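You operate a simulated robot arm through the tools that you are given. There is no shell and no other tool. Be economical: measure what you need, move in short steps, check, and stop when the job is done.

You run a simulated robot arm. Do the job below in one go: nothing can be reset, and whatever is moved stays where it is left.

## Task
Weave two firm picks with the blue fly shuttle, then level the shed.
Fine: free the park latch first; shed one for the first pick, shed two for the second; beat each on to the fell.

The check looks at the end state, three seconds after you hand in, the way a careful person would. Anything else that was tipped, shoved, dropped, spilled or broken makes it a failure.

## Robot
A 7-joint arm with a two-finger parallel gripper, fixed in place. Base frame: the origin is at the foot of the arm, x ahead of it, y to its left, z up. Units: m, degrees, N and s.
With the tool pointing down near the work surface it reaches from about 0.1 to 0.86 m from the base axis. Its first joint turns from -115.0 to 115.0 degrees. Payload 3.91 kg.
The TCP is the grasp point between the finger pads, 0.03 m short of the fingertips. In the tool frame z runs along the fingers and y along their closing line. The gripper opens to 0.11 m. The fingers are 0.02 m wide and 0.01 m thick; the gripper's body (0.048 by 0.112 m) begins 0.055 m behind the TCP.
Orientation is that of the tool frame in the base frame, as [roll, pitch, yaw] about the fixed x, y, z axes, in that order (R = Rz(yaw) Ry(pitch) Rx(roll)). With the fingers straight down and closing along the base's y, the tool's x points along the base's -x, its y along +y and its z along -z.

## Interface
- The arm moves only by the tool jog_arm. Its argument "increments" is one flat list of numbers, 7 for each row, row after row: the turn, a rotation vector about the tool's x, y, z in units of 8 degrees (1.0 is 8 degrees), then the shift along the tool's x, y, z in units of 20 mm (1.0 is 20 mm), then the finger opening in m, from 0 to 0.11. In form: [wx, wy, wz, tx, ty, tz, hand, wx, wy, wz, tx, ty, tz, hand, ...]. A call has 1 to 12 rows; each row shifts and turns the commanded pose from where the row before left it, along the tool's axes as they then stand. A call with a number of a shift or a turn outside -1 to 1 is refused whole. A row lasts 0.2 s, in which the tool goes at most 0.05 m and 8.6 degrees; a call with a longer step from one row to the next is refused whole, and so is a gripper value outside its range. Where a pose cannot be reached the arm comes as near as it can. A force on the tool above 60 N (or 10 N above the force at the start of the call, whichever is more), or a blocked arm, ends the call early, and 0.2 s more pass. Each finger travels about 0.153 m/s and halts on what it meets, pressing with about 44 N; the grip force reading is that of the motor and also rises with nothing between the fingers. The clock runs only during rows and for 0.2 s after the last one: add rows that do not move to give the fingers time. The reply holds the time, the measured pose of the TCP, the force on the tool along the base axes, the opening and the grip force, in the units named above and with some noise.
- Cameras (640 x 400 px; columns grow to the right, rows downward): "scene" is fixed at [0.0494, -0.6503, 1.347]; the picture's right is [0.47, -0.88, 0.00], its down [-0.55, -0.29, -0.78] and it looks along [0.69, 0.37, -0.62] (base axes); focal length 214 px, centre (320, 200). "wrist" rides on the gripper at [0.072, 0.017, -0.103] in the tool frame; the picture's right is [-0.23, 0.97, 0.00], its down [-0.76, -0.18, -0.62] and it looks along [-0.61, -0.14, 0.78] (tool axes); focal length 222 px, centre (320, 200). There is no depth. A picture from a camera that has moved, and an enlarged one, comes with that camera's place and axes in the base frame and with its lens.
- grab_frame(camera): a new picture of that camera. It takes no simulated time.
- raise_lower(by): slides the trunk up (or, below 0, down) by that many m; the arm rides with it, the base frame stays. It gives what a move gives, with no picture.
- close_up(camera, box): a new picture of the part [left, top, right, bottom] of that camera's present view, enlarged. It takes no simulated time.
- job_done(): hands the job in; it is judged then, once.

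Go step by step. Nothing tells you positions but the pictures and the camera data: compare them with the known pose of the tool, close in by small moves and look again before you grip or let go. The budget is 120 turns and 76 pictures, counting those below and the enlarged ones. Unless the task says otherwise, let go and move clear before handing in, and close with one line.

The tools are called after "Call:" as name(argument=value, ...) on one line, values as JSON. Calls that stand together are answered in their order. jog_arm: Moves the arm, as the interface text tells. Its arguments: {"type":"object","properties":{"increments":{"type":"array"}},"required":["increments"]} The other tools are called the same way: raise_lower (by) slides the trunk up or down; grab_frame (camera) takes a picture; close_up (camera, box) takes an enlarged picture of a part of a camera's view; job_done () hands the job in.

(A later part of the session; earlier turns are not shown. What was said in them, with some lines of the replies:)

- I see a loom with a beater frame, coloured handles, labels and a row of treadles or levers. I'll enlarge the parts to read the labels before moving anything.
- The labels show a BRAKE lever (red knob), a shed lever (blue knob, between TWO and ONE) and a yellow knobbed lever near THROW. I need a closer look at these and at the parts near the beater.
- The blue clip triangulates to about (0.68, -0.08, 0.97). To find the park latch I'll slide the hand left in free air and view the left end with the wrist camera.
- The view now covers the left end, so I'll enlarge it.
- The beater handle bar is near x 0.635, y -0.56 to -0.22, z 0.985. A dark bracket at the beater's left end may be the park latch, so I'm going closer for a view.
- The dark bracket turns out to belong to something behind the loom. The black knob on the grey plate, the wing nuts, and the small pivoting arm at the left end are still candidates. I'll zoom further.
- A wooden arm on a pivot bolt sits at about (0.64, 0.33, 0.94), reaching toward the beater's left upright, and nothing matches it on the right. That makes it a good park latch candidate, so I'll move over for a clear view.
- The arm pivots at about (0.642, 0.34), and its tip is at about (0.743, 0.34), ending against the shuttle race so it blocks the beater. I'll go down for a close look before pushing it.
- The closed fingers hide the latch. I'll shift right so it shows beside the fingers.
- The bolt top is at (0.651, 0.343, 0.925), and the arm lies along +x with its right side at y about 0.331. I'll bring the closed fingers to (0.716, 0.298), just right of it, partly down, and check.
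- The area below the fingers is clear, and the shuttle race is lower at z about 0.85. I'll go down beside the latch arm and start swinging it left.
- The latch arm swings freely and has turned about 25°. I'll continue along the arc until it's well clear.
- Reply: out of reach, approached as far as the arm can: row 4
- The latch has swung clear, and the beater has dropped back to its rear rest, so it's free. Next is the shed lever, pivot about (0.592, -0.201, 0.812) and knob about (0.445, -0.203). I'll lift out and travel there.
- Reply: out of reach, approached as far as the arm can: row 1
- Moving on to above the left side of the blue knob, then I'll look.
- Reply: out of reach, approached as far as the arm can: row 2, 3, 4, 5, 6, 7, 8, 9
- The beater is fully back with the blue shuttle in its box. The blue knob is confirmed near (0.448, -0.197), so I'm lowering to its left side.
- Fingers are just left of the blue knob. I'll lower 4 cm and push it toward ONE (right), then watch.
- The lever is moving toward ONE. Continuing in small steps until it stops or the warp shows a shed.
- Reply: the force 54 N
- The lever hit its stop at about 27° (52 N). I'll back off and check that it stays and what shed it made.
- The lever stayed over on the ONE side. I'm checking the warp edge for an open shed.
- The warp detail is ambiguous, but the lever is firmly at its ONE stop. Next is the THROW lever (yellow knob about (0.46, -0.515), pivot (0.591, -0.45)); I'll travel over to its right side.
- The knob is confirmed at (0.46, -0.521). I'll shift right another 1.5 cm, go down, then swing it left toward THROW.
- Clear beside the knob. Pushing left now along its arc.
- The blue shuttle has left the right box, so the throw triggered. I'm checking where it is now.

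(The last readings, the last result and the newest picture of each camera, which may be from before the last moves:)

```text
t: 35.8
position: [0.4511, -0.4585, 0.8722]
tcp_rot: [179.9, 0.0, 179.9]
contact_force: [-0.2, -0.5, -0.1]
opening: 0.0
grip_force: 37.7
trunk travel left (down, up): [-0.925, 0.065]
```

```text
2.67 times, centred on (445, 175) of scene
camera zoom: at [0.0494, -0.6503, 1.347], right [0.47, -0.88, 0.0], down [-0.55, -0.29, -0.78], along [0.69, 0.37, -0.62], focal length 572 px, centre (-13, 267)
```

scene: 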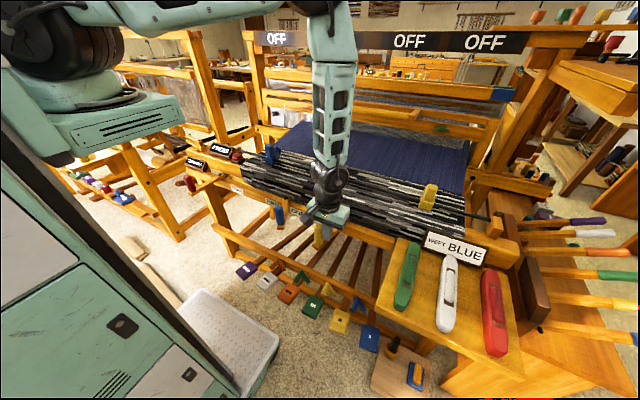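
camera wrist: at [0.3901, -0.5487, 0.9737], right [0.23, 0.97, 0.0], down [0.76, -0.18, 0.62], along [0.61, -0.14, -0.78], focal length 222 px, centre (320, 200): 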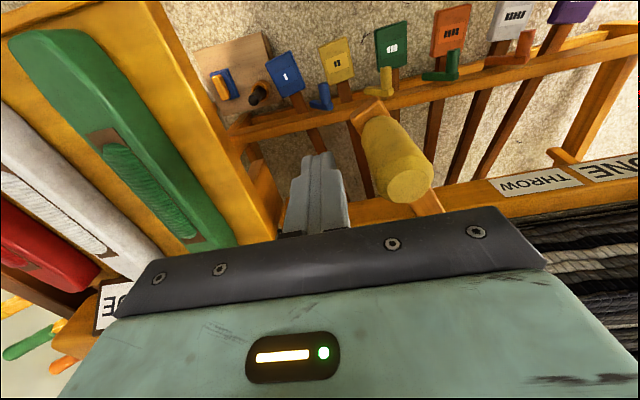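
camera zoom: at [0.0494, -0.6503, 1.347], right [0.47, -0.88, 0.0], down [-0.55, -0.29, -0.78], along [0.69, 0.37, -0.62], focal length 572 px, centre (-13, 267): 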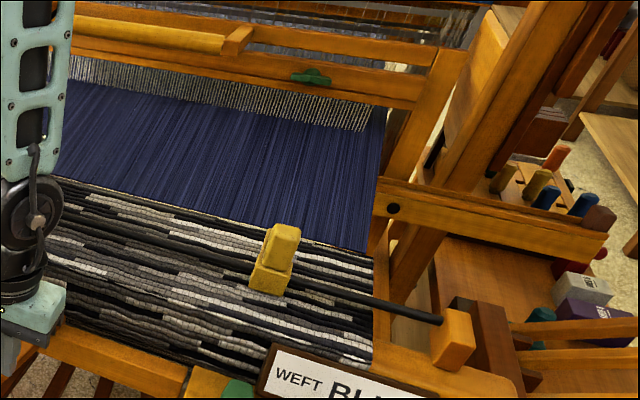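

The shuttle seems to be mid-shed, between the boxes. I'll push the lever on to its stop to complete the throw.

Call:
jog_arm(increments=[0, 0, 0, 0, 0.6, 0, 0, 0, 0, 0, -0.1, 0.6, 0, 0, 0, 0, 0, -0.1, 0.6, 0, 0, 0, 0, 0, -0.15, 0.6, 0, 0, 0, 0, 0, -0.15, 0.6, 0, 0, 0, 0, 0, -0.2, 0.6, 0, 0, 0, 0, 0, -0.2, 0.6, 0, 0])

Call:
close_up(camera="scene", box=[200, 90, 540, 290])

```text
t: 36.9
position: [0.4534, -0.4273, 0.8736]
tcp_rot: [-178.5, 0.1, 179.1]
contact_force: [-4.3, -16.5, -3.3]
opening: 0.0001
grip_force: 37.8
trunk travel left (down, up): [-0.925, 0.065]
stopped in row 5: the force on the tool passed its limit (the readings are from after the stop); the commanded pose is now the measured one
```

```text
1.88 times, centred on (370, 190) of scene
camera zoom: at [0.0494, -0.6503, 1.347], right [0.47, -0.88, 0.0], down [-0.55, -0.29, -0.78], along [0.69, 0.37, -0.62], focal length 404 px, centre (226, 219)
```

zoom: 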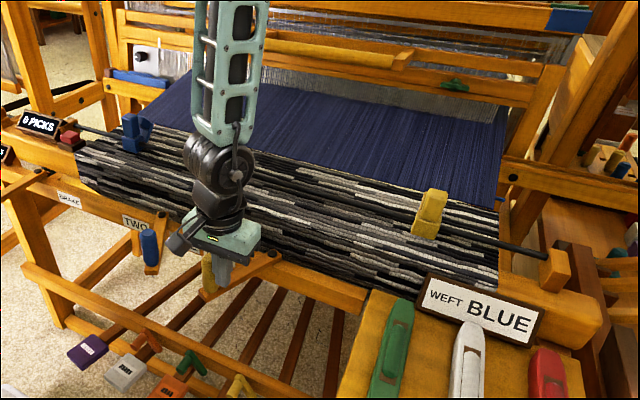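

The shuttle is now in the left box. I'll back off the lever, rise and look at the beater handle, which has swung rearward.

Call:
jog_arm(increments=[0, 0, 0, 0, -0.8, 0, 0, 0, 0, 0, 0, -0.8, 0, 0, 0, 0, 0, 0, 0, -1, 0, 0, 0, 0, 0, 0, -1, 0, 0, 0, 0, 0, 0, -1, 0, 0, 0, 0, 0, 0, -1, 0, 0, 0, 0, 0, 0, -1, 0, 0, 0, 0, 0, 0, -1, 0, 0, 0, 0, -0.5, 0.5, -1, 0, 0, 0, 0, -1, 0.5, -1, 0, 0, 0, 0, -1, 0.5, -1, 0, 0, 0, 0, -1, 0.5, -1, 0])

Call:
jog_arm(increments=[0, 0, 0, -1, 0.5, -1, 0, 0, 0, 0, -1, 0, -1, 0, 0, 0, 0, -1, 0, -1, 0, 0, 0, 0, -1, 0, 0, 0])

Call:
grab_frame(camera="wrist")

Call:
grab_frame(camera="scene")

```text
t: 39.5
position: [0.523, -0.4118, 1.0696]
tcp_rot: [-178.7, 0.1, 179.2]
contact_force: [0.3, -0.3, 0.1]
opening: 0.0
grip_force: 37.3
trunk travel left (down, up): [-0.925, 0.065]
```

```text
t: 40.5
position: [0.6047, -0.4028, 1.132]
tcp_rot: [-178.8, 0.0, 179.4]
contact_force: [-0.4, 0.5, 0.2]
opening: 0.0
grip_force: 37.7
trunk travel left (down, up): [-0.925, 0.065]
```

```text
30 pictures are left
camera wrist: at [0.5328, -0.382, 1.2336], right [0.24, 0.97, -0.02], down [0.76, -0.17, 0.63], along [0.61, -0.17, -0.78], focal length 222 px, centre (320, 200)
```

wrist: 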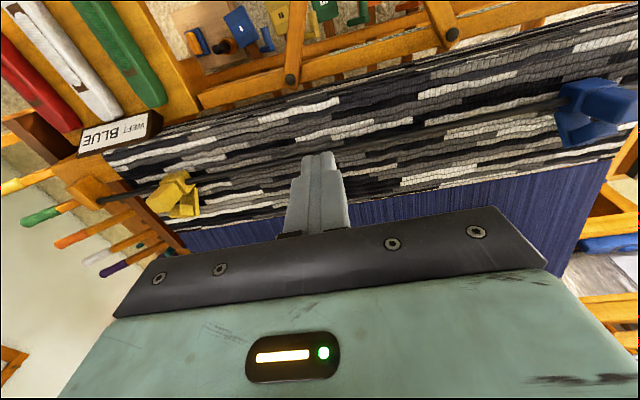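

```text
29 pictures are left
```

scene: 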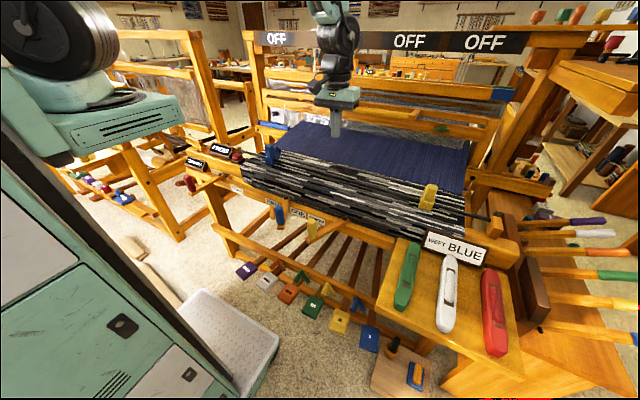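

I need the hand tilted forward both to see and to reach the beater handle. Tilting about 45° in place.

Call:
jog_arm(increments=[0, -1, 0, 0, 0, 0, 0, 0, -1, 0, 0, 0, 0, 0, 0, -1, 0, 0, 0, 0, 0, 0, -1, 0, 0, 0, 0, 0, 0, -1, 0, 0, 0, 0, 0, 0, -0.6, 0, 0, 0, 0, 0])

Call:
grab_frame(camera="wrist")

```text
t: 41.9
position: [0.6051, -0.4033, 1.133]
tcp_rot: [-178.3, 45.0, -179.4]
contact_force: [1.1, 0.0, 1.3]
opening: 0.0
grip_force: 37.7
trunk travel left (down, up): [-0.925, 0.065]
```

```text
28 pictures are left
camera wrist: at [0.482, -0.3814, 1.153], right [0.17, 0.98, 0.14], down [0.1, -0.16, 0.98], along [0.98, -0.16, -0.12], focal length 222 px, centre (320, 200)
```

wrist: 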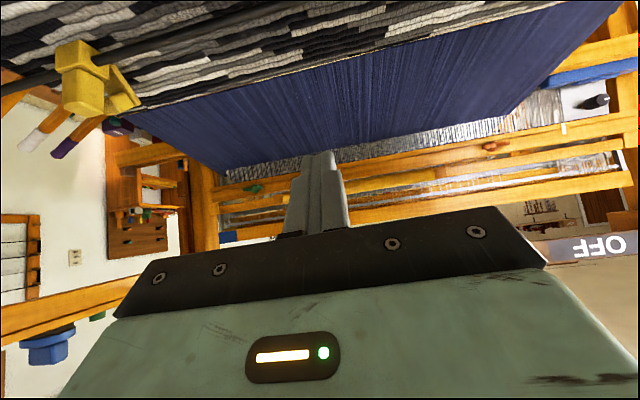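

Call:
close_up(camera="wrist", box=[200, 90, 620, 240])

Call:
close_up(camera="scene", box=[250, 70, 520, 160])

```text
1.52 times, centred on (410, 165) of wrist
camera zoom: at [0.482, -0.3814, 1.153], right [0.17, 0.98, 0.14], down [0.1, -0.16, 0.98], along [0.98, -0.16, -0.12], focal length 338 px, centre (183, 253)
```

zoom: 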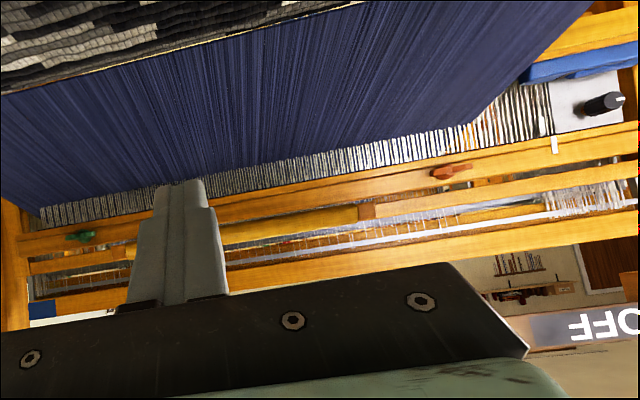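

```text
2.37 times, centred on (385, 115) of scene
camera zoom: at [0.0494, -0.6503, 1.347], right [0.47, -0.88, 0.0], down [-0.55, -0.29, -0.78], along [0.69, 0.37, -0.62], focal length 508 px, centre (166, 402)
```

zoom: 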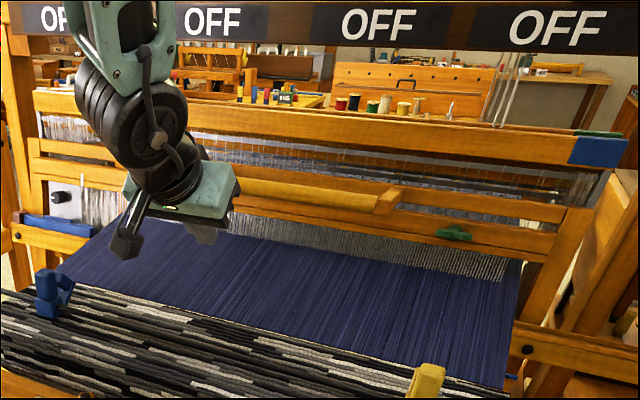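

Triangulated, the handle bar is now near x 1.0, z 1.075, y -0.56 to -0.19. I'll reach toward it above the warp with the tilted hand and check the reach.

Call:
jog_arm(increments=[0, 0, 0, -0.964, 0.475, 0.78, 0, 0, 0, 0, -0.964, 0.475, 0.78, 0, 0, 0, 0, -0.964, 0.475, 0.78, 0, 0, 0, 0, -0.964, 0.475, 0.78, 0, 0, 0, 0, -0.964, 0.475, 0.78, 0, 0, 0, 0, -0.964, 0.475, 0.78, 0, 0, 0, 0, -0.964, 0.475, 0.78, 0, 0, 0, 0, -0.964, 0.475, 0.78, 0, 0, 0, 0, -0.964, 0.475, 0.78, 0, 0, 0, 0, -0.964, 0.475, 0.78, 0, 0, 0, 0, -0.964, 0.475, 0.78, 0])

Call:
grab_frame(camera="wrist")

Call:
close_up(camera="scene", box=[250, 50, 520, 180])

```text
t: 44.3
position: [0.8788, -0.2992, 1.1595]
tcp_rot: [-178.3, 44.7, -179.5]
contact_force: [-0.8, -0.4, 0.4]
opening: 0.0
grip_force: 37.2
trunk travel left (down, up): [-0.925, 0.065]
```

```text
25 pictures are left
camera wrist: at [0.754, -0.2796, 1.179], right [0.17, 0.97, 0.14], down [0.1, -0.16, 0.98], along [0.98, -0.16, -0.12], focal length 222 px, centre (320, 200)
```

wrist: 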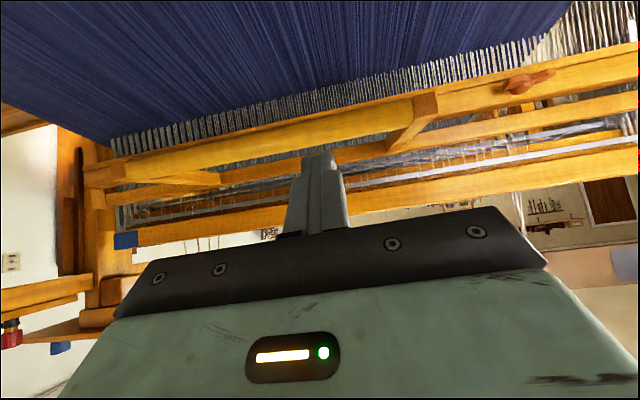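

```text
2.37 times, centred on (385, 115) of scene
camera zoom: at [0.0494, -0.6503, 1.347], right [0.47, -0.88, 0.0], down [-0.55, -0.29, -0.78], along [0.69, 0.37, -0.62], focal length 508 px, centre (166, 402)
```

zoom: 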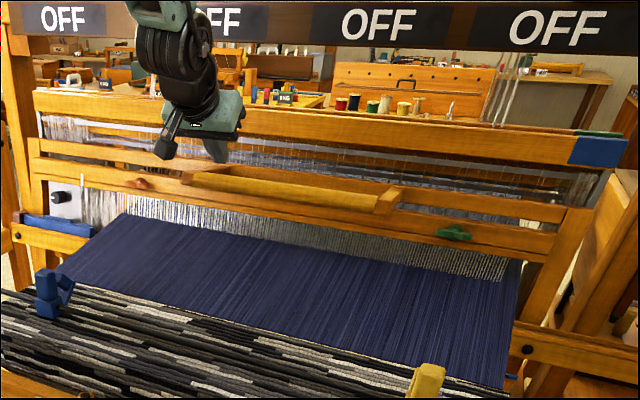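

The handle's front face is at about x 0.96, z 1.08. I'll reach over it to above the gap behind the bar, at y about -0.3.

Call:
jog_arm(increments=[0, 0, 0, -0.9, 0, 0.85, 0, 0, 0, 0, -0.9, 0, 0.85, 0, 0, 0, 0, -0.9, 0, 0.85, 0, 0, 0, 0, -0.9, 0, 0.85, 0, 0, 0, 0, -0.9, 0, 0.85, 0, 0, 0, 0, -0.9, 0, 0.85, 0])

Call:
grab_frame(camera="wrist")

```text
t: 45.7
position: [1.0251, -0.3007, 1.1616]
tcp_rot: [-178.3, 44.9, -179.5]
contact_force: [0.7, -1.0, 0.6]
opening: 0.0002
grip_force: 37.7
trunk travel left (down, up): [-0.925, 0.065]
```

```text
23 pictures are left
camera wrist: at [0.9029, -0.2815, 1.1835], right [0.17, 0.98, 0.14], down [0.1, -0.16, 0.98], along [0.98, -0.16, -0.12], focal length 222 px, centre (320, 200)
```

wrist: 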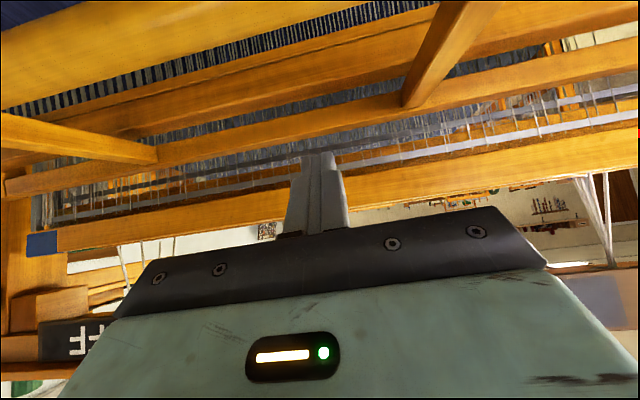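

I can reach beyond the bar: its rear edge is near x 0.995 and the beater rail near 1.06. Lowering the fingers into that gap.

Call:
jog_arm(increments=[0, 0, 0, 0.83, 0, 0.53, 0, 0, 0, 0, 0.83, 0, 0.53, 0, 0, 0, 0, 0.83, 0, 0.53, 0, 0, 0, 0, 0.83, 0, 0.53, 0])

Call:
grab_frame(camera="wrist")

Call:
close_up(camera="scene", box=[290, 80, 430, 160])

```text
t: 46.7
position: [1.0101, -0.3031, 1.0895]
tcp_rot: [-178.2, 45.2, -179.5]
contact_force: [2.8, 0.5, 6.2]
opening: 0.0
grip_force: 37.9
trunk travel left (down, up): [-0.925, 0.065]
```

```text
22 pictures are left
camera wrist: at [0.887, -0.2831, 1.1085], right [0.17, 0.97, 0.14], down [0.09, -0.16, 0.98], along [0.98, -0.16, -0.12], focal length 222 px, centre (320, 200)
```

wrist: 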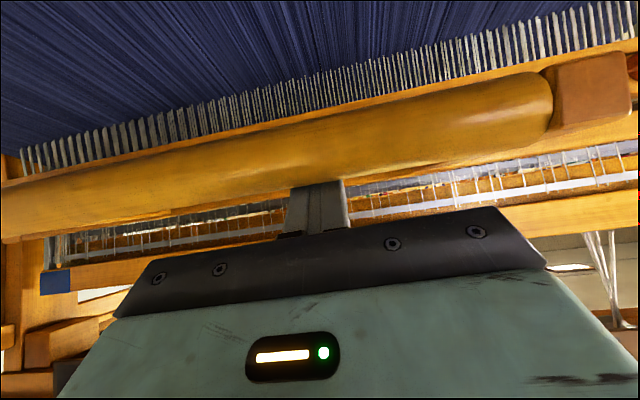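

```text
4.57 times, centred on (360, 120) of scene
camera zoom: at [0.0494, -0.6503, 1.347], right [0.47, -0.88, 0.0], down [-0.55, -0.29, -0.78], along [0.69, 0.37, -0.62], focal length 980 px, centre (137, 566)
```

zoom: 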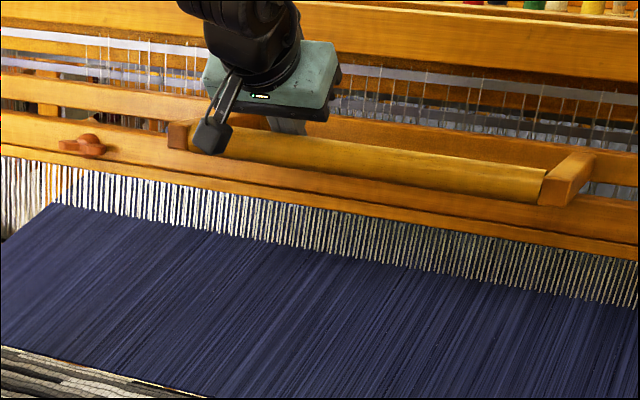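

The fingers are hooked behind the bar with light contact. Pulling the beater forward along its arc.

Call:
jog_arm(increments=[0, 0, 0, 0.6, 0, -0.6, 0, 0, 0, 0, 0.92, 0, -0.75, 0, 0, 0, 0, 0.92, 0, -0.75, 0, 0, 0, 0, 0.92, 0, -0.75, 0, 0, 0, 0, 0.92, 0, -0.72, 0, 0, 0, 0, 0.92, 0, -0.72, 0, 0, 0, 0, 0.92, 0, -0.7, 0, 0, 0, 0, 0.92, 0, -0.7, 0])

Call:
close_up(camera="scene", box=[220, 70, 560, 270])

```text
t: 48.5
position: [0.8288, -0.3009, 1.0651]
tcp_rot: [-178.3, 44.8, -179.5]
contact_force: [0.9, -0.1, -0.2]
opening: 0.0
grip_force: 37.9
trunk travel left (down, up): [-0.925, 0.065]
```

```text
1.88 times, centred on (390, 170) of scene
camera zoom: at [0.0494, -0.6503, 1.347], right [0.47, -0.88, 0.0], down [-0.55, -0.29, -0.78], along [0.69, 0.37, -0.62], focal length 404 px, centre (188, 256)
```

zoom: 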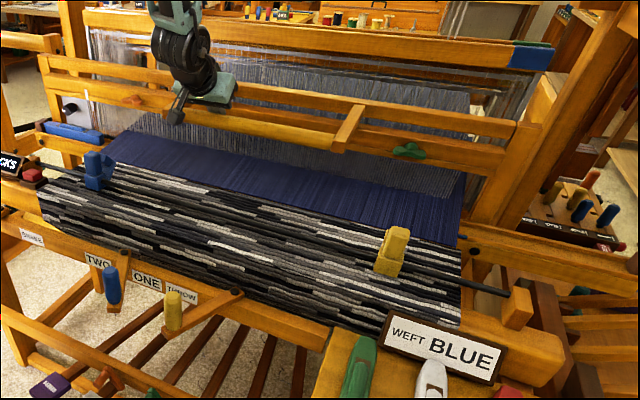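

The beater follows smoothly. I'll continue the pull down the arc on to the fell, stopping on force.

Call:
jog_arm(increments=[0, 0, 0, 0.954, 0, -0.46, 0, 0, 0, 0, 0.954, 0, -0.46, 0, 0, 0, 0, 0.954, 0, -0.46, 0, 0, 0, 0, 0.954, 0, -0.46, 0, 0, 0, 0, 0.954, 0, -0.46, 0, 0, 0, 0, 0.954, 0, -0.46, 0, 0, 0, 0, 0.94, 0, -0.34, 0, 0, 0, 0, 0.94, 0, -0.34, 0, 0, 0, 0, 0.94, 0, -0.34, 0, 0, 0, 0, 0.94, 0, -0.34, 0, 0, 0, 0, 0.94, 0, -0.34, 0])

Call:
close_up(camera="scene", box=[180, 100, 520, 300])

```text
t: 50.7
position: [0.6549, -0.3, 1.0034]
tcp_rot: [-177.5, 47.6, -178.3]
contact_force: [36.6, 4.4, 15.0]
opening: 0.0
grip_force: 38.3
trunk travel left (down, up): [-0.925, 0.065]
stopped in row 11: the force on the tool passed its limit (the readings are from after the stop); the commanded pose is now the measured one
```

```text
1.88 times, centred on (350, 200) of scene
camera zoom: at [0.0494, -0.6503, 1.347], right [0.47, -0.88, 0.0], down [-0.55, -0.29, -0.78], along [0.69, 0.37, -0.62], focal length 404 px, centre (264, 200)
```

zoom: 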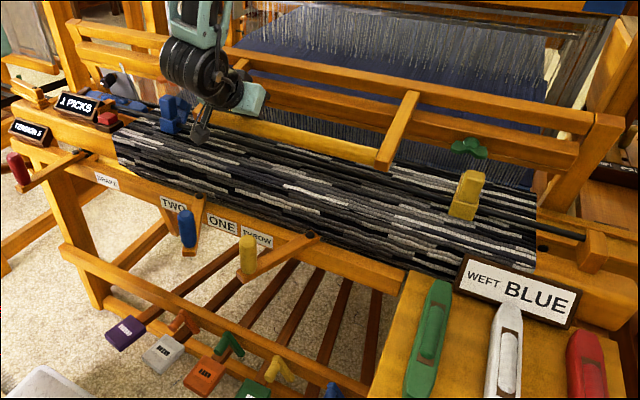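

The counter reads 1 PICKS and the beat went in at over 60 N. Now I'll ease the beater back along the same arc.

Call:
jog_arm(increments=[0, 0.33, 0, -0.94, 0, 0.34, 0, 0, 0, 0, -0.94, 0, 0.34, 0, 0, 0, 0, -0.954, 0, 0.46, 0, 0, 0, 0, -0.954, 0, 0.46, 0, 0, 0, 0, -0.954, 0, 0.46, 0, 0, 0, 0, -0.954, 0, 0.46, 0, 0, 0, 0, -0.954, 0, 0.5, 0, 0, 0, 0, -0.954, 0, 0.6, 0, 0, 0, 0, -0.92, 0, 0.7, 0, 0, 0, 0, -0.92, 0, 0.75, 0, 0, 0, 0, -0.92, 0, 0.75, 0, 0, 0, 0, -0.92, 0, 0.75, 0])

Call:
jog_arm(increments=[0, 0, 0, -0.92, 0, 0.78, 0, 0, 0, 0, -0.92, 0, 0.78, 0, 0, 0, 0, -0.92, 0, 0.78, 0, 0, 0, 0, -0.9, 0, 0.8, 0])

Call:
grab_frame(camera="scene")

```text
t: 53.3
position: [0.9038, -0.3011, 1.0642]
tcp_rot: [-177.9, 44.1, -179.0]
contact_force: [0.4, -0.6, 0.6]
opening: 0.0001
grip_force: 38.2
trunk travel left (down, up): [-0.925, 0.065]
```

```text
t: 54.3
position: [0.9968, -0.3003, 1.0686]
tcp_rot: [-177.8, 44.0, -178.9]
contact_force: [0.4, 1.2, 0.1]
opening: 0.0004
grip_force: 37.9
trunk travel left (down, up): [-0.925, 0.065]
```

```text
18 pictures are left
```

scene: 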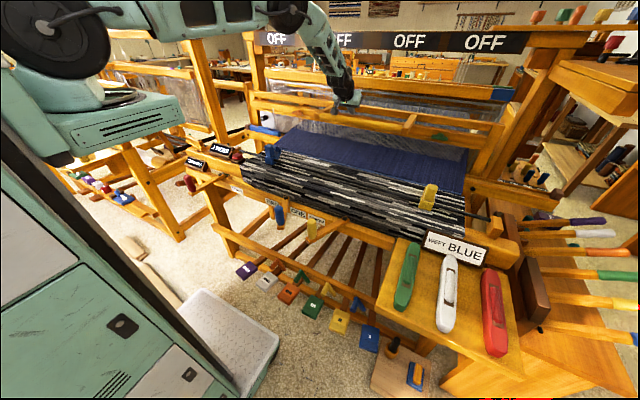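

The beater is back at rest. Lifting the fingers out of the gap and withdrawing toward the shed lever.

Call:
jog_arm(increments=[0, 0, 0, -0.9, 0, -0.7, 0, 0, 0, 0, -0.9, 0, -0.8, 0, 0, 0, 0, -0.9, 0, -0.9, 0, 0, 0, 0, -0.9, 0, -0.9, 0, 0, 0, 0, 0.9, 0, -0.9, 0, 0, 0, 0, 0.9, 0, -0.9, 0, 0, 0, 0, 0.9, 0, -0.9, 0, 0, 0, 0, 0.9, 0, -0.9, 0, 0, 0, 0, 0.9, 0, -0.9, 0, 0, 0, 0, 0.9, 0, -0.9, 0, 0, 0, 0, 0.9, 0, -0.9, 0, 0, 0, 0, 0.9, 0, -0.9, 0])

Call:
jog_arm(increments=[0, 0, 0, 0.9, 0, -0.9, 0, 0, 0, 0, 0.9, 0, -0.9, 0, 0, 0, 0, 0.9, 0, -0.9, 0, 0, 0, 0, 0.9, 0, -0.9, 0, 0, 0, 0, 0.9, 0, -0.9, 0, 0, 0, 0, 0.9, 0, -0.9, 0, 0, 1, 0, 0, 0, 0, 0, 0, 1, 0, 0, 0, 0, 0, 0, 1, 0, 0, 0, 0, 0, 0, 1, 0, 0, 0, 0, 0, 0, 1, 0, 0, 0, 0, 0, 0, 0.5, 0, 0, 0, 0, 0])

```text
t: 56.9
position: [0.7993, -0.2973, 1.1701]
tcp_rot: [-177.9, 44.0, -179.0]
contact_force: [0.7, 0.3, 0.0]
opening: 0.0
grip_force: 37.9
trunk travel left (down, up): [-0.925, 0.065]
```

```text
t: 59.5
position: [0.6485, -0.2948, 1.1733]
tcp_rot: [-178.5, 0.0, 179.6]
contact_force: [-0.1, -0.7, 0.3]
opening: 0.0
grip_force: 37.6
trunk travel left (down, up): [-0.925, 0.065]
```

Next, SHED TWO: I'll come down on the right side of the blue knob, between it and the yellow knob (at about y -0.40).

Call:
jog_arm(increments=[0, 0, 0, 0.9, -0.2, 0.9, 0, 0, 0, 0, 0.9, -0.2, 0.9, 0, 0, 0, 0, 0.9, -0.2, 0.9, 0, 0, 0, 0, 0.9, -0.2, 0.9, 0, 0, 0, 0, 0.9, -0.2, 0.9, 0, 0, 0, 0, 0.95, 0, 0.9, 0, 0, 0, 0, 0.95, 0, 0.9, 0, 0, 0, 0, 0.95, 0, 0.9, 0, 0, 0, 0, 0.95, 0, 0.9, 0, 0, 0, 0, 0.95, 0, 0.9, 0, 0, 0, 0, 0, 0, 1, 0, 0, 0, 0, 0, 0, 1, 0])

Call:
grab_frame(camera="wrist")

```text
t: 62.1
position: [0.4634, -0.3203, 0.9536]
tcp_rot: [-178.3, 0.2, 179.6]
contact_force: [-0.4, 0.0, -0.1]
opening: 0.0
grip_force: 37.7
trunk travel left (down, up): [-0.925, 0.065]
```

```text
17 pictures are left
camera wrist: at [0.3928, -0.2998, 1.0551], right [0.23, 0.97, -0.03], down [0.76, -0.17, 0.63], along [0.61, -0.17, -0.78], focal length 222 px, centre (320, 200)
```

wrist: 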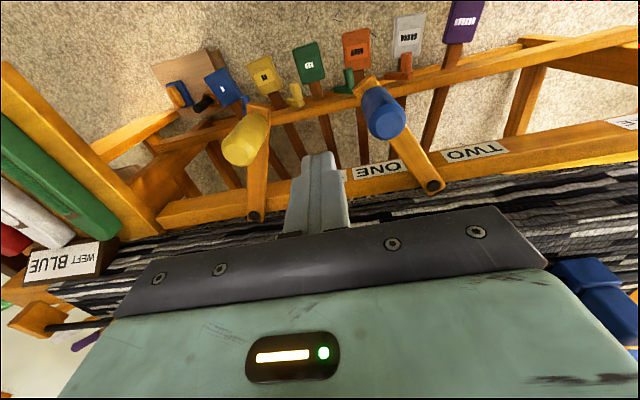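

The blue knob is at (0.459, -0.269), and the fingers fit in the gap. I'll descend and push it left all the way to TWO.

Call:
jog_arm(increments=[0, 0, 0, 0, 0, 1, 0, 0, 0, 0, 0, 0, 1, 0, 0, 0, 0, 0, 0, 1, 0, 0, 0, 0, 0, 0, 1, 0, 0, 0, 0, 0.1, 0.7, 0, 0, 0, 0, 0, 0.1, 0.7, 0, 0, 0, 0, 0, 0.1, 0.7, 0, 0, 0, 0, 0, 0.1, 0.7, 0, 0, 0, 0, 0, 0.1, 0.7, 0, 0, 0, 0, 0, 0.1, 0.7, 0, 0, 0, 0, 0, 0, 0.7, 0, 0, 0, 0, 0, 0, 0.7, 0, 0])

Call:
jog_arm(increments=[0, 0, 0, -0.1, 0.6, 0, 0, 0, 0, 0, -0.1, 0.6, 0, 0, 0, 0, 0, -0.2, 0.6, 0, 0, 0, 0, 0, -0.2, 0.6, 0, 0, 0, 0, 0, -0.2, 0.6, 0, 0])

```text
t: 64.7
position: [0.4527, -0.2104, 0.8692]
tcp_rot: [-178.6, 0.0, 179.5]
contact_force: [0.3, 0.3, -0.7]
opening: 0.0
grip_force: 37.4
trunk travel left (down, up): [-0.925, 0.065]
```

```text
t: 65.9
position: [0.4643, -0.1598, 0.8686]
tcp_rot: [-177.7, -0.4, 178.9]
contact_force: [-19.5, -57.6, -1.1]
opening: 0.0
grip_force: 37.8
trunk travel left (down, up): [-0.925, 0.065]
```

The lever is at the TWO stop (57 N). I'll slide back right, staying low, to just left of the yellow knob, and check.

Call:
jog_arm(increments=[0, 0, 0, 0, -0.8, 0, 0, 0, 0, 0, 0, -1, 0, 0, 0, 0, 0, 0, -1, 0, 0, 0, 0, 0, 0, -1, 0, 0, 0, 0, 0, 0, -1, 0, 0, 0, 0, 0, 0, -1, 0, 0, 0, 0, 0, 0, -1, 0, 0, 0, 0, 0, 0, -1, 0, 0, 0, 0, 0, 0, -1, 0, 0])

Call:
grab_frame(camera="wrist")

```text
t: 67.9
position: [0.4663, -0.3278, 0.8733]
tcp_rot: [-178.5, 0.1, 179.8]
contact_force: [0.0, -0.1, -0.2]
opening: 0.0
grip_force: 37.8
trunk travel left (down, up): [-0.925, 0.065]
```

```text
16 pictures are left
camera wrist: at [0.3939, -0.3056, 0.9743], right [0.23, 0.97, -0.03], down [0.76, -0.17, 0.63], along [0.61, -0.17, -0.78], focal length 222 px, centre (320, 200)
```

wrist: 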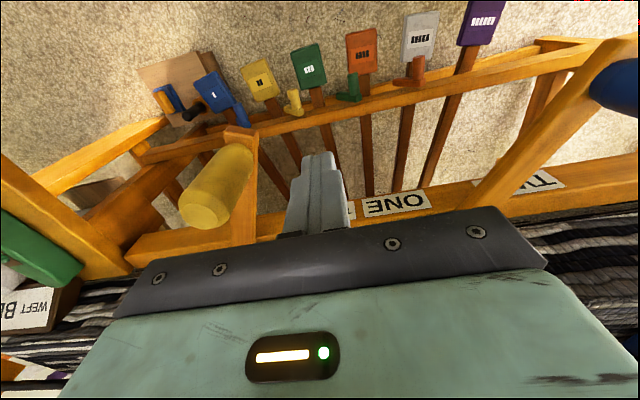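

Shed lever is on TWO. Now pushing the yellow throw lever back to the right for the return throw.

Call:
jog_arm(increments=[0, 0, 0, 0.2, -0.7, 0, 0, 0, 0, 0, 0.1, -0.7, 0, 0, 0, 0, 0, 0.1, -0.7, 0, 0, 0, 0, 0, 0.1, -0.7, 0, 0, 0, 0, 0, 0.1, -0.7, 0, 0, 0, 0, 0, 0.1, -0.7, 0, 0, 0, 0, 0, 0, -0.7, 0, 0, 0, 0, 0, 0, -0.7, 0, 0, 0, 0, 0, -0.1, -0.7, 0, 0, 0, 0, 0, -0.1, -0.7, 0, 0, 0, 0, 0, -0.2, -0.7, 0, 0, 0, 0, 0, -0.2, -0.7, 0, 0])

Call:
grab_frame(camera="scene")

```text
t: 70.5
position: [0.4641, -0.4938, 0.8767]
tcp_rot: [-178.7, -0.1, 179.7]
contact_force: [-3.0, 15.2, 3.1]
opening: 0.0001
grip_force: 37.8
trunk travel left (down, up): [-0.925, 0.065]
```

```text
15 pictures are left
```

scene: 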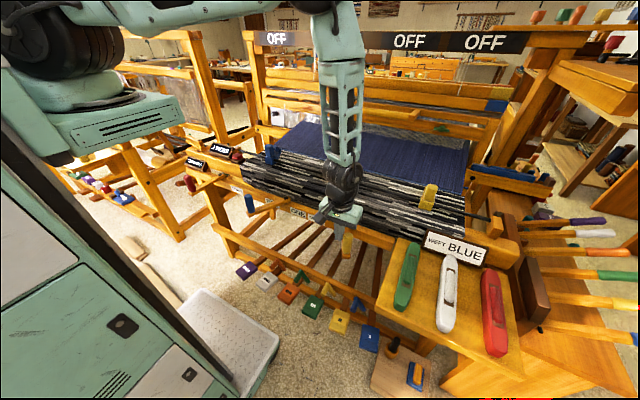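

The blue shuttle is back in the right box. Backing off the lever, rising and tilting for the second beat.

Call:
jog_arm(increments=[0, 0, 0, 0, 0.8, 0, 0, 0, 0, 0, 0, 0.8, 0, 0, 0, 0, 0, 0, 0.5, -1, 0, 0, 0, 0, 0, 0.5, -1, 0, 0, 0, 0, 0, 0.5, -1, 0, 0, 0, 0, 0, 0.5, -1, 0, 0, 0, 0, 0, 0.5, -1, 0, 0, 0, 0, -0.5, 0.5, -1, 0, 0, 0, 0, -0.7, 0.5, -1, 0, 0, 0, 0, -1, 0.5, -1, 0, 0, 0, 0, -1, 0.5, -1, 0, 0, 0, 0, -1, 0.5, -1, 0])

Call:
close_up(camera="scene", box=[400, 110, 600, 230])

Call:
jog_arm(increments=[0, 0, 0, -1, 0.5, -1, 0, 0, 0, 0, -1, 0.5, -1, 0, 0, 0, 0, -1, 0, -1, 0, 0, -1, 0, -1, 0, 0, 0, 0, -1, 0, 0, 0, 0, 0, 0, -1, 0, 0, 0, 0, 0, 0, -1, 0, 0, 0, 0, 0, 0, -1, 0, 0, 0, 0, 0, 0, -0.5, 0, 0, 0, 0, 0])

```text
t: 73.1
position: [0.5493, -0.3585, 1.0753]
tcp_rot: [-178.5, 0.0, 179.6]
contact_force: [-0.3, -0.2, 0.4]
opening: 0.0
grip_force: 37.2
trunk travel left (down, up): [-0.925, 0.065]
```

```text
3.20 times, centred on (500, 170) of scene
camera zoom: at [0.0494, -0.6503, 1.347], right [0.47, -0.88, 0.0], down [-0.55, -0.29, -0.78], along [0.69, 0.37, -0.62], focal length 686 px, centre (-256, 296)
```

zoom: 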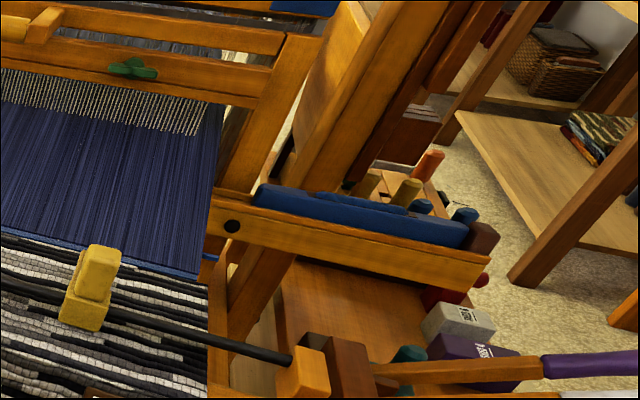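

```text
t: 75.1
position: [0.6297, -0.3372, 1.1348]
tcp_rot: [-177.8, 44.1, -179.1]
contact_force: [-0.5, -0.1, -0.8]
opening: 0.0
grip_force: 37.7
trunk travel left (down, up): [-0.925, 0.065]
```

The shuttle is seated in the right box and a blue pick shows at the fell. Reaching over the handle again.

Call:
jog_arm(increments=[0, 0, 0, -0.97, 0.15, 0.83, 0, 0, 0, 0, -0.97, 0.15, 0.83, 0, 0, 0, 0, -0.97, 0.15, 0.83, 0, 0, 0, 0, -0.97, 0.15, 0.83, 0, 0, 0, 0, -0.97, 0.15, 0.83, 0, 0, 0, 0, -0.97, 0.15, 0.83, 0, 0, 0, 0, -0.97, 0.15, 0.83, 0, 0, 0, 0, -0.97, 0.15, 0.83, 0, 0, 0, 0, -0.97, 0.15, 0.83, 0, 0, 0, 0, -0.97, 0.15, 0.83, 0, 0, 0, 0, -0.97, 0.15, 0.83, 0, 0, 0, 0, -0.97, 0.15, 0.83, 0])

Call:
jog_arm(increments=[0, 0, 0, -0.9, 0, 0.85, 0, 0, 0, 0, -0.9, 0, 0.85, 0, 0, 0, 0, -0.9, 0, 0.85, 0, 0, 0, 0, -0.45, 0, 0.42, 0])

Call:
grab_frame(camera="wrist")

```text
t: 77.7
position: [0.9333, -0.3053, 1.1524]
tcp_rot: [-177.9, 44.0, -178.9]
contact_force: [-0.2, 0.1, 0.6]
opening: 0.0
grip_force: 37.4
trunk travel left (down, up): [-0.925, 0.065]
```

```text
t: 78.7
position: [1.0208, -0.3028, 1.154]
tcp_rot: [-177.9, 44.0, -178.9]
contact_force: [0.9, -0.4, 0.2]
opening: 0.0
grip_force: 37.6
trunk travel left (down, up): [-0.925, 0.065]
```

```text
13 pictures are left
camera wrist: at [0.8984, -0.2839, 1.1744], right [0.17, 0.98, 0.13], down [0.11, -0.15, 0.98], along [0.98, -0.15, -0.14], focal length 222 px, centre (320, 200)
```

wrist: 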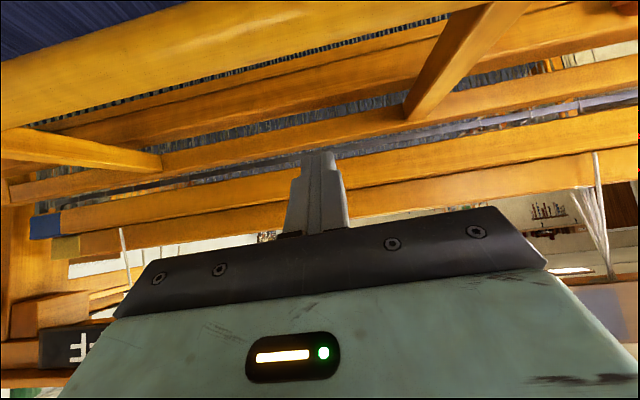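

Same geometry as before, so I'm lowering into the gap and pulling.

Call:
jog_arm(increments=[0, 0, 0, 0.8, 0, 0.55, 0, 0, 0, 0, 0.8, 0, 0.55, 0, 0, 0, 0, 0.8, 0, 0.55, 0, 0, 0, 0, 0.8, 0, 0.55, 0])

Call:
jog_arm(increments=[0, 0, 0, 0.6, 0, -0.6, 0, 0, 0, 0, 0.92, 0, -0.78, 0, 0, 0, 0, 0.92, 0, -0.78, 0, 0, 0, 0, 0.92, 0, -0.76, 0, 0, 0, 0, 0.92, 0, -0.76, 0, 0, 0, 0, 0.92, 0, -0.74, 0, 0, 0, 0, 0.92, 0, -0.72, 0, 0, 0, 0, 0.92, 0, -0.7, 0])

Call:
close_up(camera="scene", box=[220, 70, 560, 270])

```text
t: 79.7
position: [1.0069, -0.3055, 1.0761]
tcp_rot: [-177.9, 44.0, -178.8]
contact_force: [1.6, -1.0, 2.7]
opening: 0.0001
grip_force: 37.9
trunk travel left (down, up): [-0.925, 0.065]
```

```text
t: 81.5
position: [0.8213, -0.3042, 1.0617]
tcp_rot: [-177.7, 44.0, -178.8]
contact_force: [-0.1, 0.4, -0.5]
opening: 0.0
grip_force: 38.1
trunk travel left (down, up): [-0.925, 0.065]
```

```text
1.88 times, centred on (390, 170) of scene
camera zoom: at [0.0494, -0.6503, 1.347], right [0.47, -0.88, 0.0], down [-0.55, -0.29, -0.78], along [0.69, 0.37, -0.62], focal length 404 px, centre (188, 256)
```

zoom: 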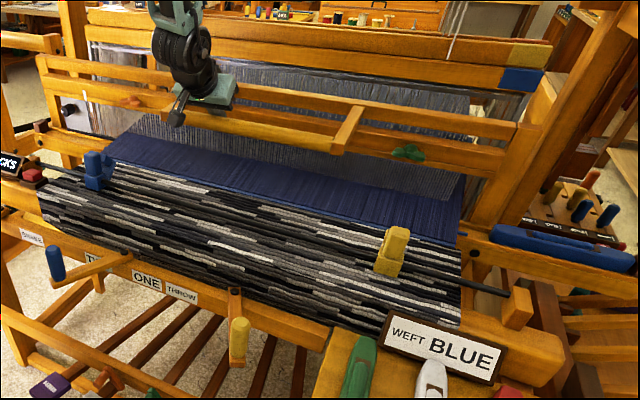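

The beater follows, and a different shaft is up, confirming shed two. Beating on to the fell.

Call:
jog_arm(increments=[0, 0, 0, 0.954, 0, -0.46, 0, 0, 0, 0, 0.954, 0, -0.46, 0, 0, 0, 0, 0.954, 0, -0.46, 0, 0, 0, 0, 0.954, 0, -0.46, 0, 0, 0, 0, 0.954, 0, -0.46, 0, 0, 0, 0, 0.954, 0, -0.46, 0, 0, 0, 0, 0.94, 0, -0.34, 0, 0, 0, 0, 0.94, 0, -0.34, 0, 0, 0, 0, 0.94, 0, -0.34, 0, 0, 0, 0, 0.94, 0, -0.34, 0, 0, 0, 0, 0.94, 0, -0.34, 0])

Call:
close_up(camera="scene", box=[180, 100, 520, 300])

```text
t: 83.5
position: [0.6685, -0.3036, 1.0105]
tcp_rot: [-177.1, 46.9, -177.7]
contact_force: [37.0, 4.1, 15.7]
opening: 0.0
grip_force: 37.9
trunk travel left (down, up): [-0.925, 0.065]
stopped in row 10: the force on the tool passed its limit (the readings are from after the stop); the commanded pose is now the measured one
```

```text
1.88 times, centred on (350, 200) of scene
camera zoom: at [0.0494, -0.6503, 1.347], right [0.47, -0.88, 0.0], down [-0.55, -0.29, -0.78], along [0.69, 0.37, -0.62], focal length 404 px, centre (264, 200)
```

zoom: 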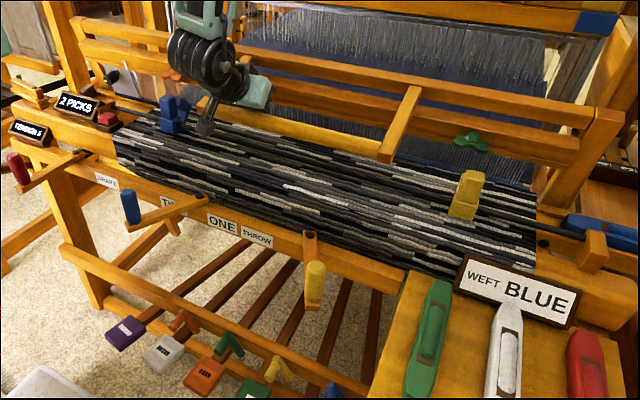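

The counter reads 2 PICKS. Easing the beater back, then lifting clear.

Call:
jog_arm(increments=[0, 0.33, 0, -0.94, 0, 0.34, 0, 0, 0, 0, -0.954, 0, 0.42, 0, 0, 0, 0, -0.954, 0, 0.46, 0, 0, 0, 0, -0.954, 0, 0.46, 0, 0, 0, 0, -0.954, 0, 0.46, 0, 0, 0, 0, -0.954, 0, 0.5, 0, 0, 0, 0, -0.954, 0, 0.55, 0, 0, 0, 0, -0.954, 0, 0.65, 0, 0, 0, 0, -0.92, 0, 0.72, 0, 0, 0, 0, -0.92, 0, 0.75, 0, 0, 0, 0, -0.92, 0, 0.75, 0, 0, 0, 0, -0.92, 0, 0.75, 0])

Call:
jog_arm(increments=[0, 0, 0, -0.92, 0, 0.78, 0, 0, 0, 0, -0.92, 0, 0.78, 0, 0, 0, 0, -0.92, 0, 0.78, 0, 0, 0, 0, -0.7, 0, 0.6, 0, 0, 0, 0, 0, 0, 0, 0, 0, 0, 0, -0.9, 0, -0.7, 0, 0, 0, 0, -0.9, 0, -0.8, 0, 0, 0, 0, -0.9, 0, -0.9, 0, 0, 0, 0, -0.9, 0, -0.9, 0])

Call:
jog_arm(increments=[0, 0, 0, 0.9, 0, -0.9, 0, 0, 0, 0, 0.9, 0, -0.9, 0, 0, 0, 0, 0.9, 0, -0.9, 0, 0, 0, 0, 0.9, 0, -0.9, 0, 0, 0, 0, 0.9, 0, -0.9, 0, 0, 0, 0, 0.9, 0, -0.9, 0, 0, 0, 0, 0.9, 0, -0.9, 0, 0, 0, 0, 0.9, 0, -0.9, 0, 0, 0, 0, 0.9, 0, -0.9, 0, 0, 0, 0, 0.9, 0, -0.9, 0, 0, 0, 0, 0.9, 0, -0.9, 0, 0, 0, 0, 0.9, 0, -0.9, 0])

Call:
grab_frame(camera="scene")

```text
t: 86.1
position: [0.9197, -0.3013, 1.0641]
tcp_rot: [-177.3, 43.3, -178.4]
contact_force: [0.1, 0.5, 0.1]
opening: 0.0
grip_force: 37.4
trunk travel left (down, up): [-0.925, 0.065]
```

```text
t: 88.1
position: [1.018, -0.2996, 1.1647]
tcp_rot: [-177.4, 43.2, -178.4]
contact_force: [0.3, -0.1, -0.6]
opening: 0.0
grip_force: 37.3
trunk travel left (down, up): [-0.925, 0.065]
```

```text
t: 90.7
position: [0.7121, -0.2991, 1.1768]
tcp_rot: [-177.4, 43.3, -178.4]
contact_force: [-0.5, 0.5, -0.1]
opening: 0.0001
grip_force: 37.7
trunk travel left (down, up): [-0.925, 0.065]
```

```text
10 pictures are left
```

scene: 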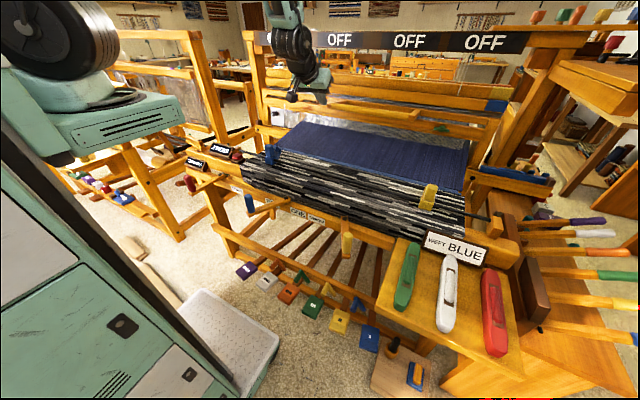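

The beater is at rest with the shuttle in the right box. Last is levelling the shed: I'll go to the left side of the blue knob (now about (0.46, -0.131)) to bring it to the middle.

Call:
jog_arm(increments=[0, 1, 0, 0, 1, 0, 0, 0, 1, 0, 0, 1, 0, 0, 0, 1, 0, 0, 1, 0, 0, 0, 1, 0, 0, 1, 0, 0, 0, 1, 0, 0, 1, 0, 0, 0, 0.41, 0, 0, 1, 0, 0, 0, 0, 0, 1, 0.8, 0, 0, 0, 0, 0, 1, 0.8, 0, 0, 0, 0, 0, 1, 0.8, 0.5, 0, 0, 0, 0, 1, 0.8, 1, 0, 0, 0, 0, 1, 0.8, 1, 0, 0, 0, 0, 1, 0.8, 1, 0])

Call:
jog_arm(increments=[0, 0, 0, 1, 0, 0.5, 0, 0, 0, 0, 1, 0, 0.5, 0, 0, 0, 0, 1, 0, 1, 0, 0, 0, 0, 1, 0, 1, 0, 0, 0, 0, 1, 0, 1, 0, 0, 0, 0, 1, 0, 1, 0, 0, 0, 0, 0.5, 0, 1, 0])

Call:
grab_frame(camera="wrist")

```text
t: 93.3
position: [0.5926, -0.0854, 1.097]
tcp_rot: [-178.1, 0.1, 179.8]
contact_force: [-0.4, -0.9, -0.6]
opening: 0.0001
grip_force: 37.9
trunk travel left (down, up): [-0.925, 0.065]
```

```text
t: 94.9
position: [0.4622, -0.0889, 0.9781]
tcp_rot: [-178.2, 0.1, 179.9]
contact_force: [0.0, 0.4, 0.6]
opening: 0.0002
grip_force: 37.6
trunk travel left (down, up): [-0.925, 0.065]
```

```text
9 pictures are left
camera wrist: at [0.3908, -0.0677, 1.0788], right [0.23, 0.97, -0.03], down [0.76, -0.16, 0.63], along [0.61, -0.17, -0.78], focal length 222 px, centre (320, 200)
```

wrist: 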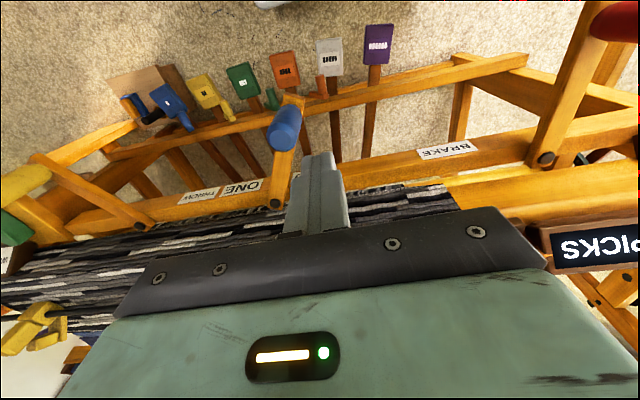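

The knob is at (0.466, -0.127). I'll shift left 1.2 cm, lower, and push gently to the midpoint.

Call:
jog_arm(increments=[0, 0, 0, 0, 0.7, 0, 0, 0, 0, 0, 0, 0, 1, 0, 0, 0, 0, 0, 0, 1, 0, 0, 0, 0, 0, 0, 1, 0, 0, 0, 0, 0, 0, 1, 0, 0, 0, 0, 0, 0, 1, 0, 0, 0, 0, 0, -0.6, 0.2, 0, 0, 0, 0, 0.1, -0.6, 0, 0, 0, 0, 0, 0.1, -0.6, 0, 0, 0, 0, 0, 0.1, -0.6, 0, 0, 0, 0, 0, 0.1, -0.6, 0, 0, 0, 0, 0, 0.1, -0.6, 0, 0])

Call:
jog_arm(increments=[0, 0, 0, 0.1, -0.4, 0, 0, 0, 0, 0, 0, -0.3, 0, 0])

```text
t: 97.5
position: [0.4533, -0.1492, 0.875]
tcp_rot: [-178.0, 0.0, 179.8]
contact_force: [0.4, 0.0, -0.9]
opening: 0.0
grip_force: 37.4
trunk travel left (down, up): [-0.925, 0.065]
```

```text
t: 98.1
position: [0.4507, -0.1638, 0.8746]
tcp_rot: [-178.2, 0.0, 180.0]
contact_force: [-0.9, 0.0, -0.7]
opening: 0.0
grip_force: 38.1
trunk travel left (down, up): [-0.925, 0.065]
```

Call:
close_up(camera="scene", box=[230, 180, 340, 260])

```text
5.00 times, centred on (285, 220) of scene
camera zoom: at [0.0494, -0.6503, 1.347], right [0.47, -0.88, 0.0], down [-0.55, -0.29, -0.78], along [0.69, 0.37, -0.62], focal length 1072 px, centre (495, 100)
```

zoom: 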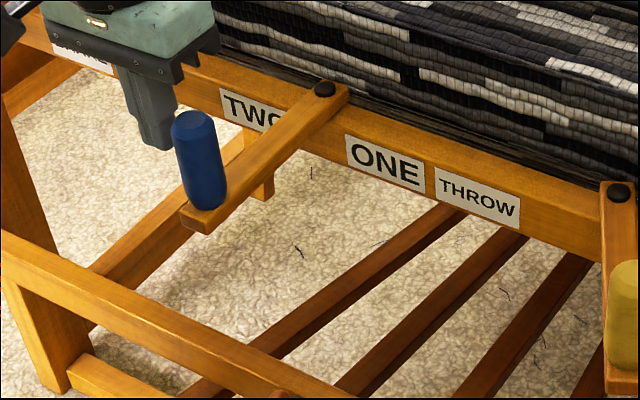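

The knob matches its original neutral position to within a millimetre or two. Backing off and rising clear, then a final check.

Call:
jog_arm(increments=[0, 0, 0, 0, 0.8, 0, 0, 0, 0, 0, 0, 0.8, 0, 0, 0, 0, 0, 0, 0, -1, 0, 0, 0, 0, 0, 0, -1, 0, 0, 0, 0, 0, 0, -1, 0, 0, 0, 0, 0, 0, -1, 0, 0, 0, 0, 0, 0, -1, 0, 0, 0, 0, 0, 0, -1, 0, 0, 0, 0, 0, 0, -1, 0, 0, 0, 0, 0, 0, -1, 0])

Call:
close_up(camera="scene", box=[230, 180, 340, 260])

Call:
close_up(camera="scene", box=[160, 70, 560, 260])

```text
t: 100.3
position: [0.4746, -0.1291, 1.0234]
tcp_rot: [-178.1, -0.2, 179.7]
contact_force: [-0.3, 0.3, 0.1]
opening: 0.0001
grip_force: 37.8
out of reach, approached as far as the arm can: row 8, 9, 10
trunk travel left (down, up): [-0.925, 0.065]
```

```text
5.00 times, centred on (285, 220) of scene
camera zoom: at [0.0494, -0.6503, 1.347], right [0.47, -0.88, 0.0], down [-0.55, -0.29, -0.78], along [0.69, 0.37, -0.62], focal length 1072 px, centre (495, 100)
```

zoom: 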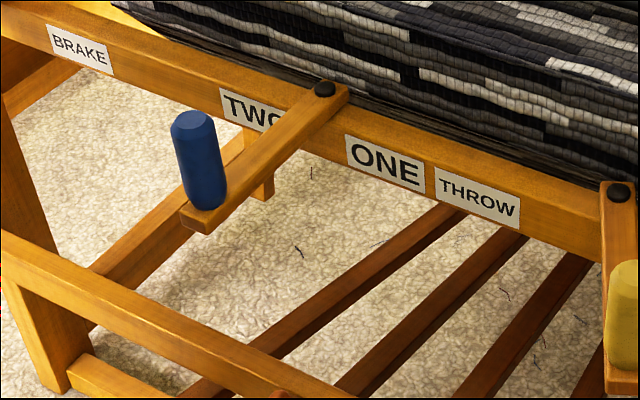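

```text
1.60 times, centred on (360, 165) of scene
camera zoom: at [0.0494, -0.6503, 1.347], right [0.47, -0.88, 0.0], down [-0.55, -0.29, -0.78], along [0.69, 0.37, -0.62], focal length 343 px, centre (256, 256)
```

zoom: 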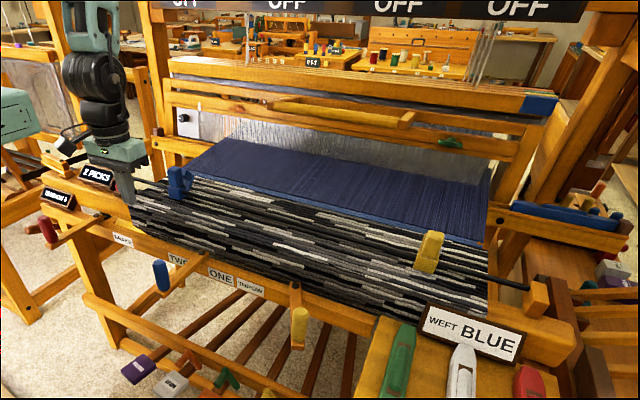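

The loom reads 2 PICKS, the shed lever is back at level, the shuttle is home in the right box and the hand is clear, so I'm handing in.

Call:
job_done()

```text
The job is handed in.
```

I freed the park latch and wove two picks with the blue shuttle, the first on shed one and the second on shed two. Each was beaten on to the fell past the 60 N force limit. The counter reads 2 PICKS, the shed is level, and the job is handed in.
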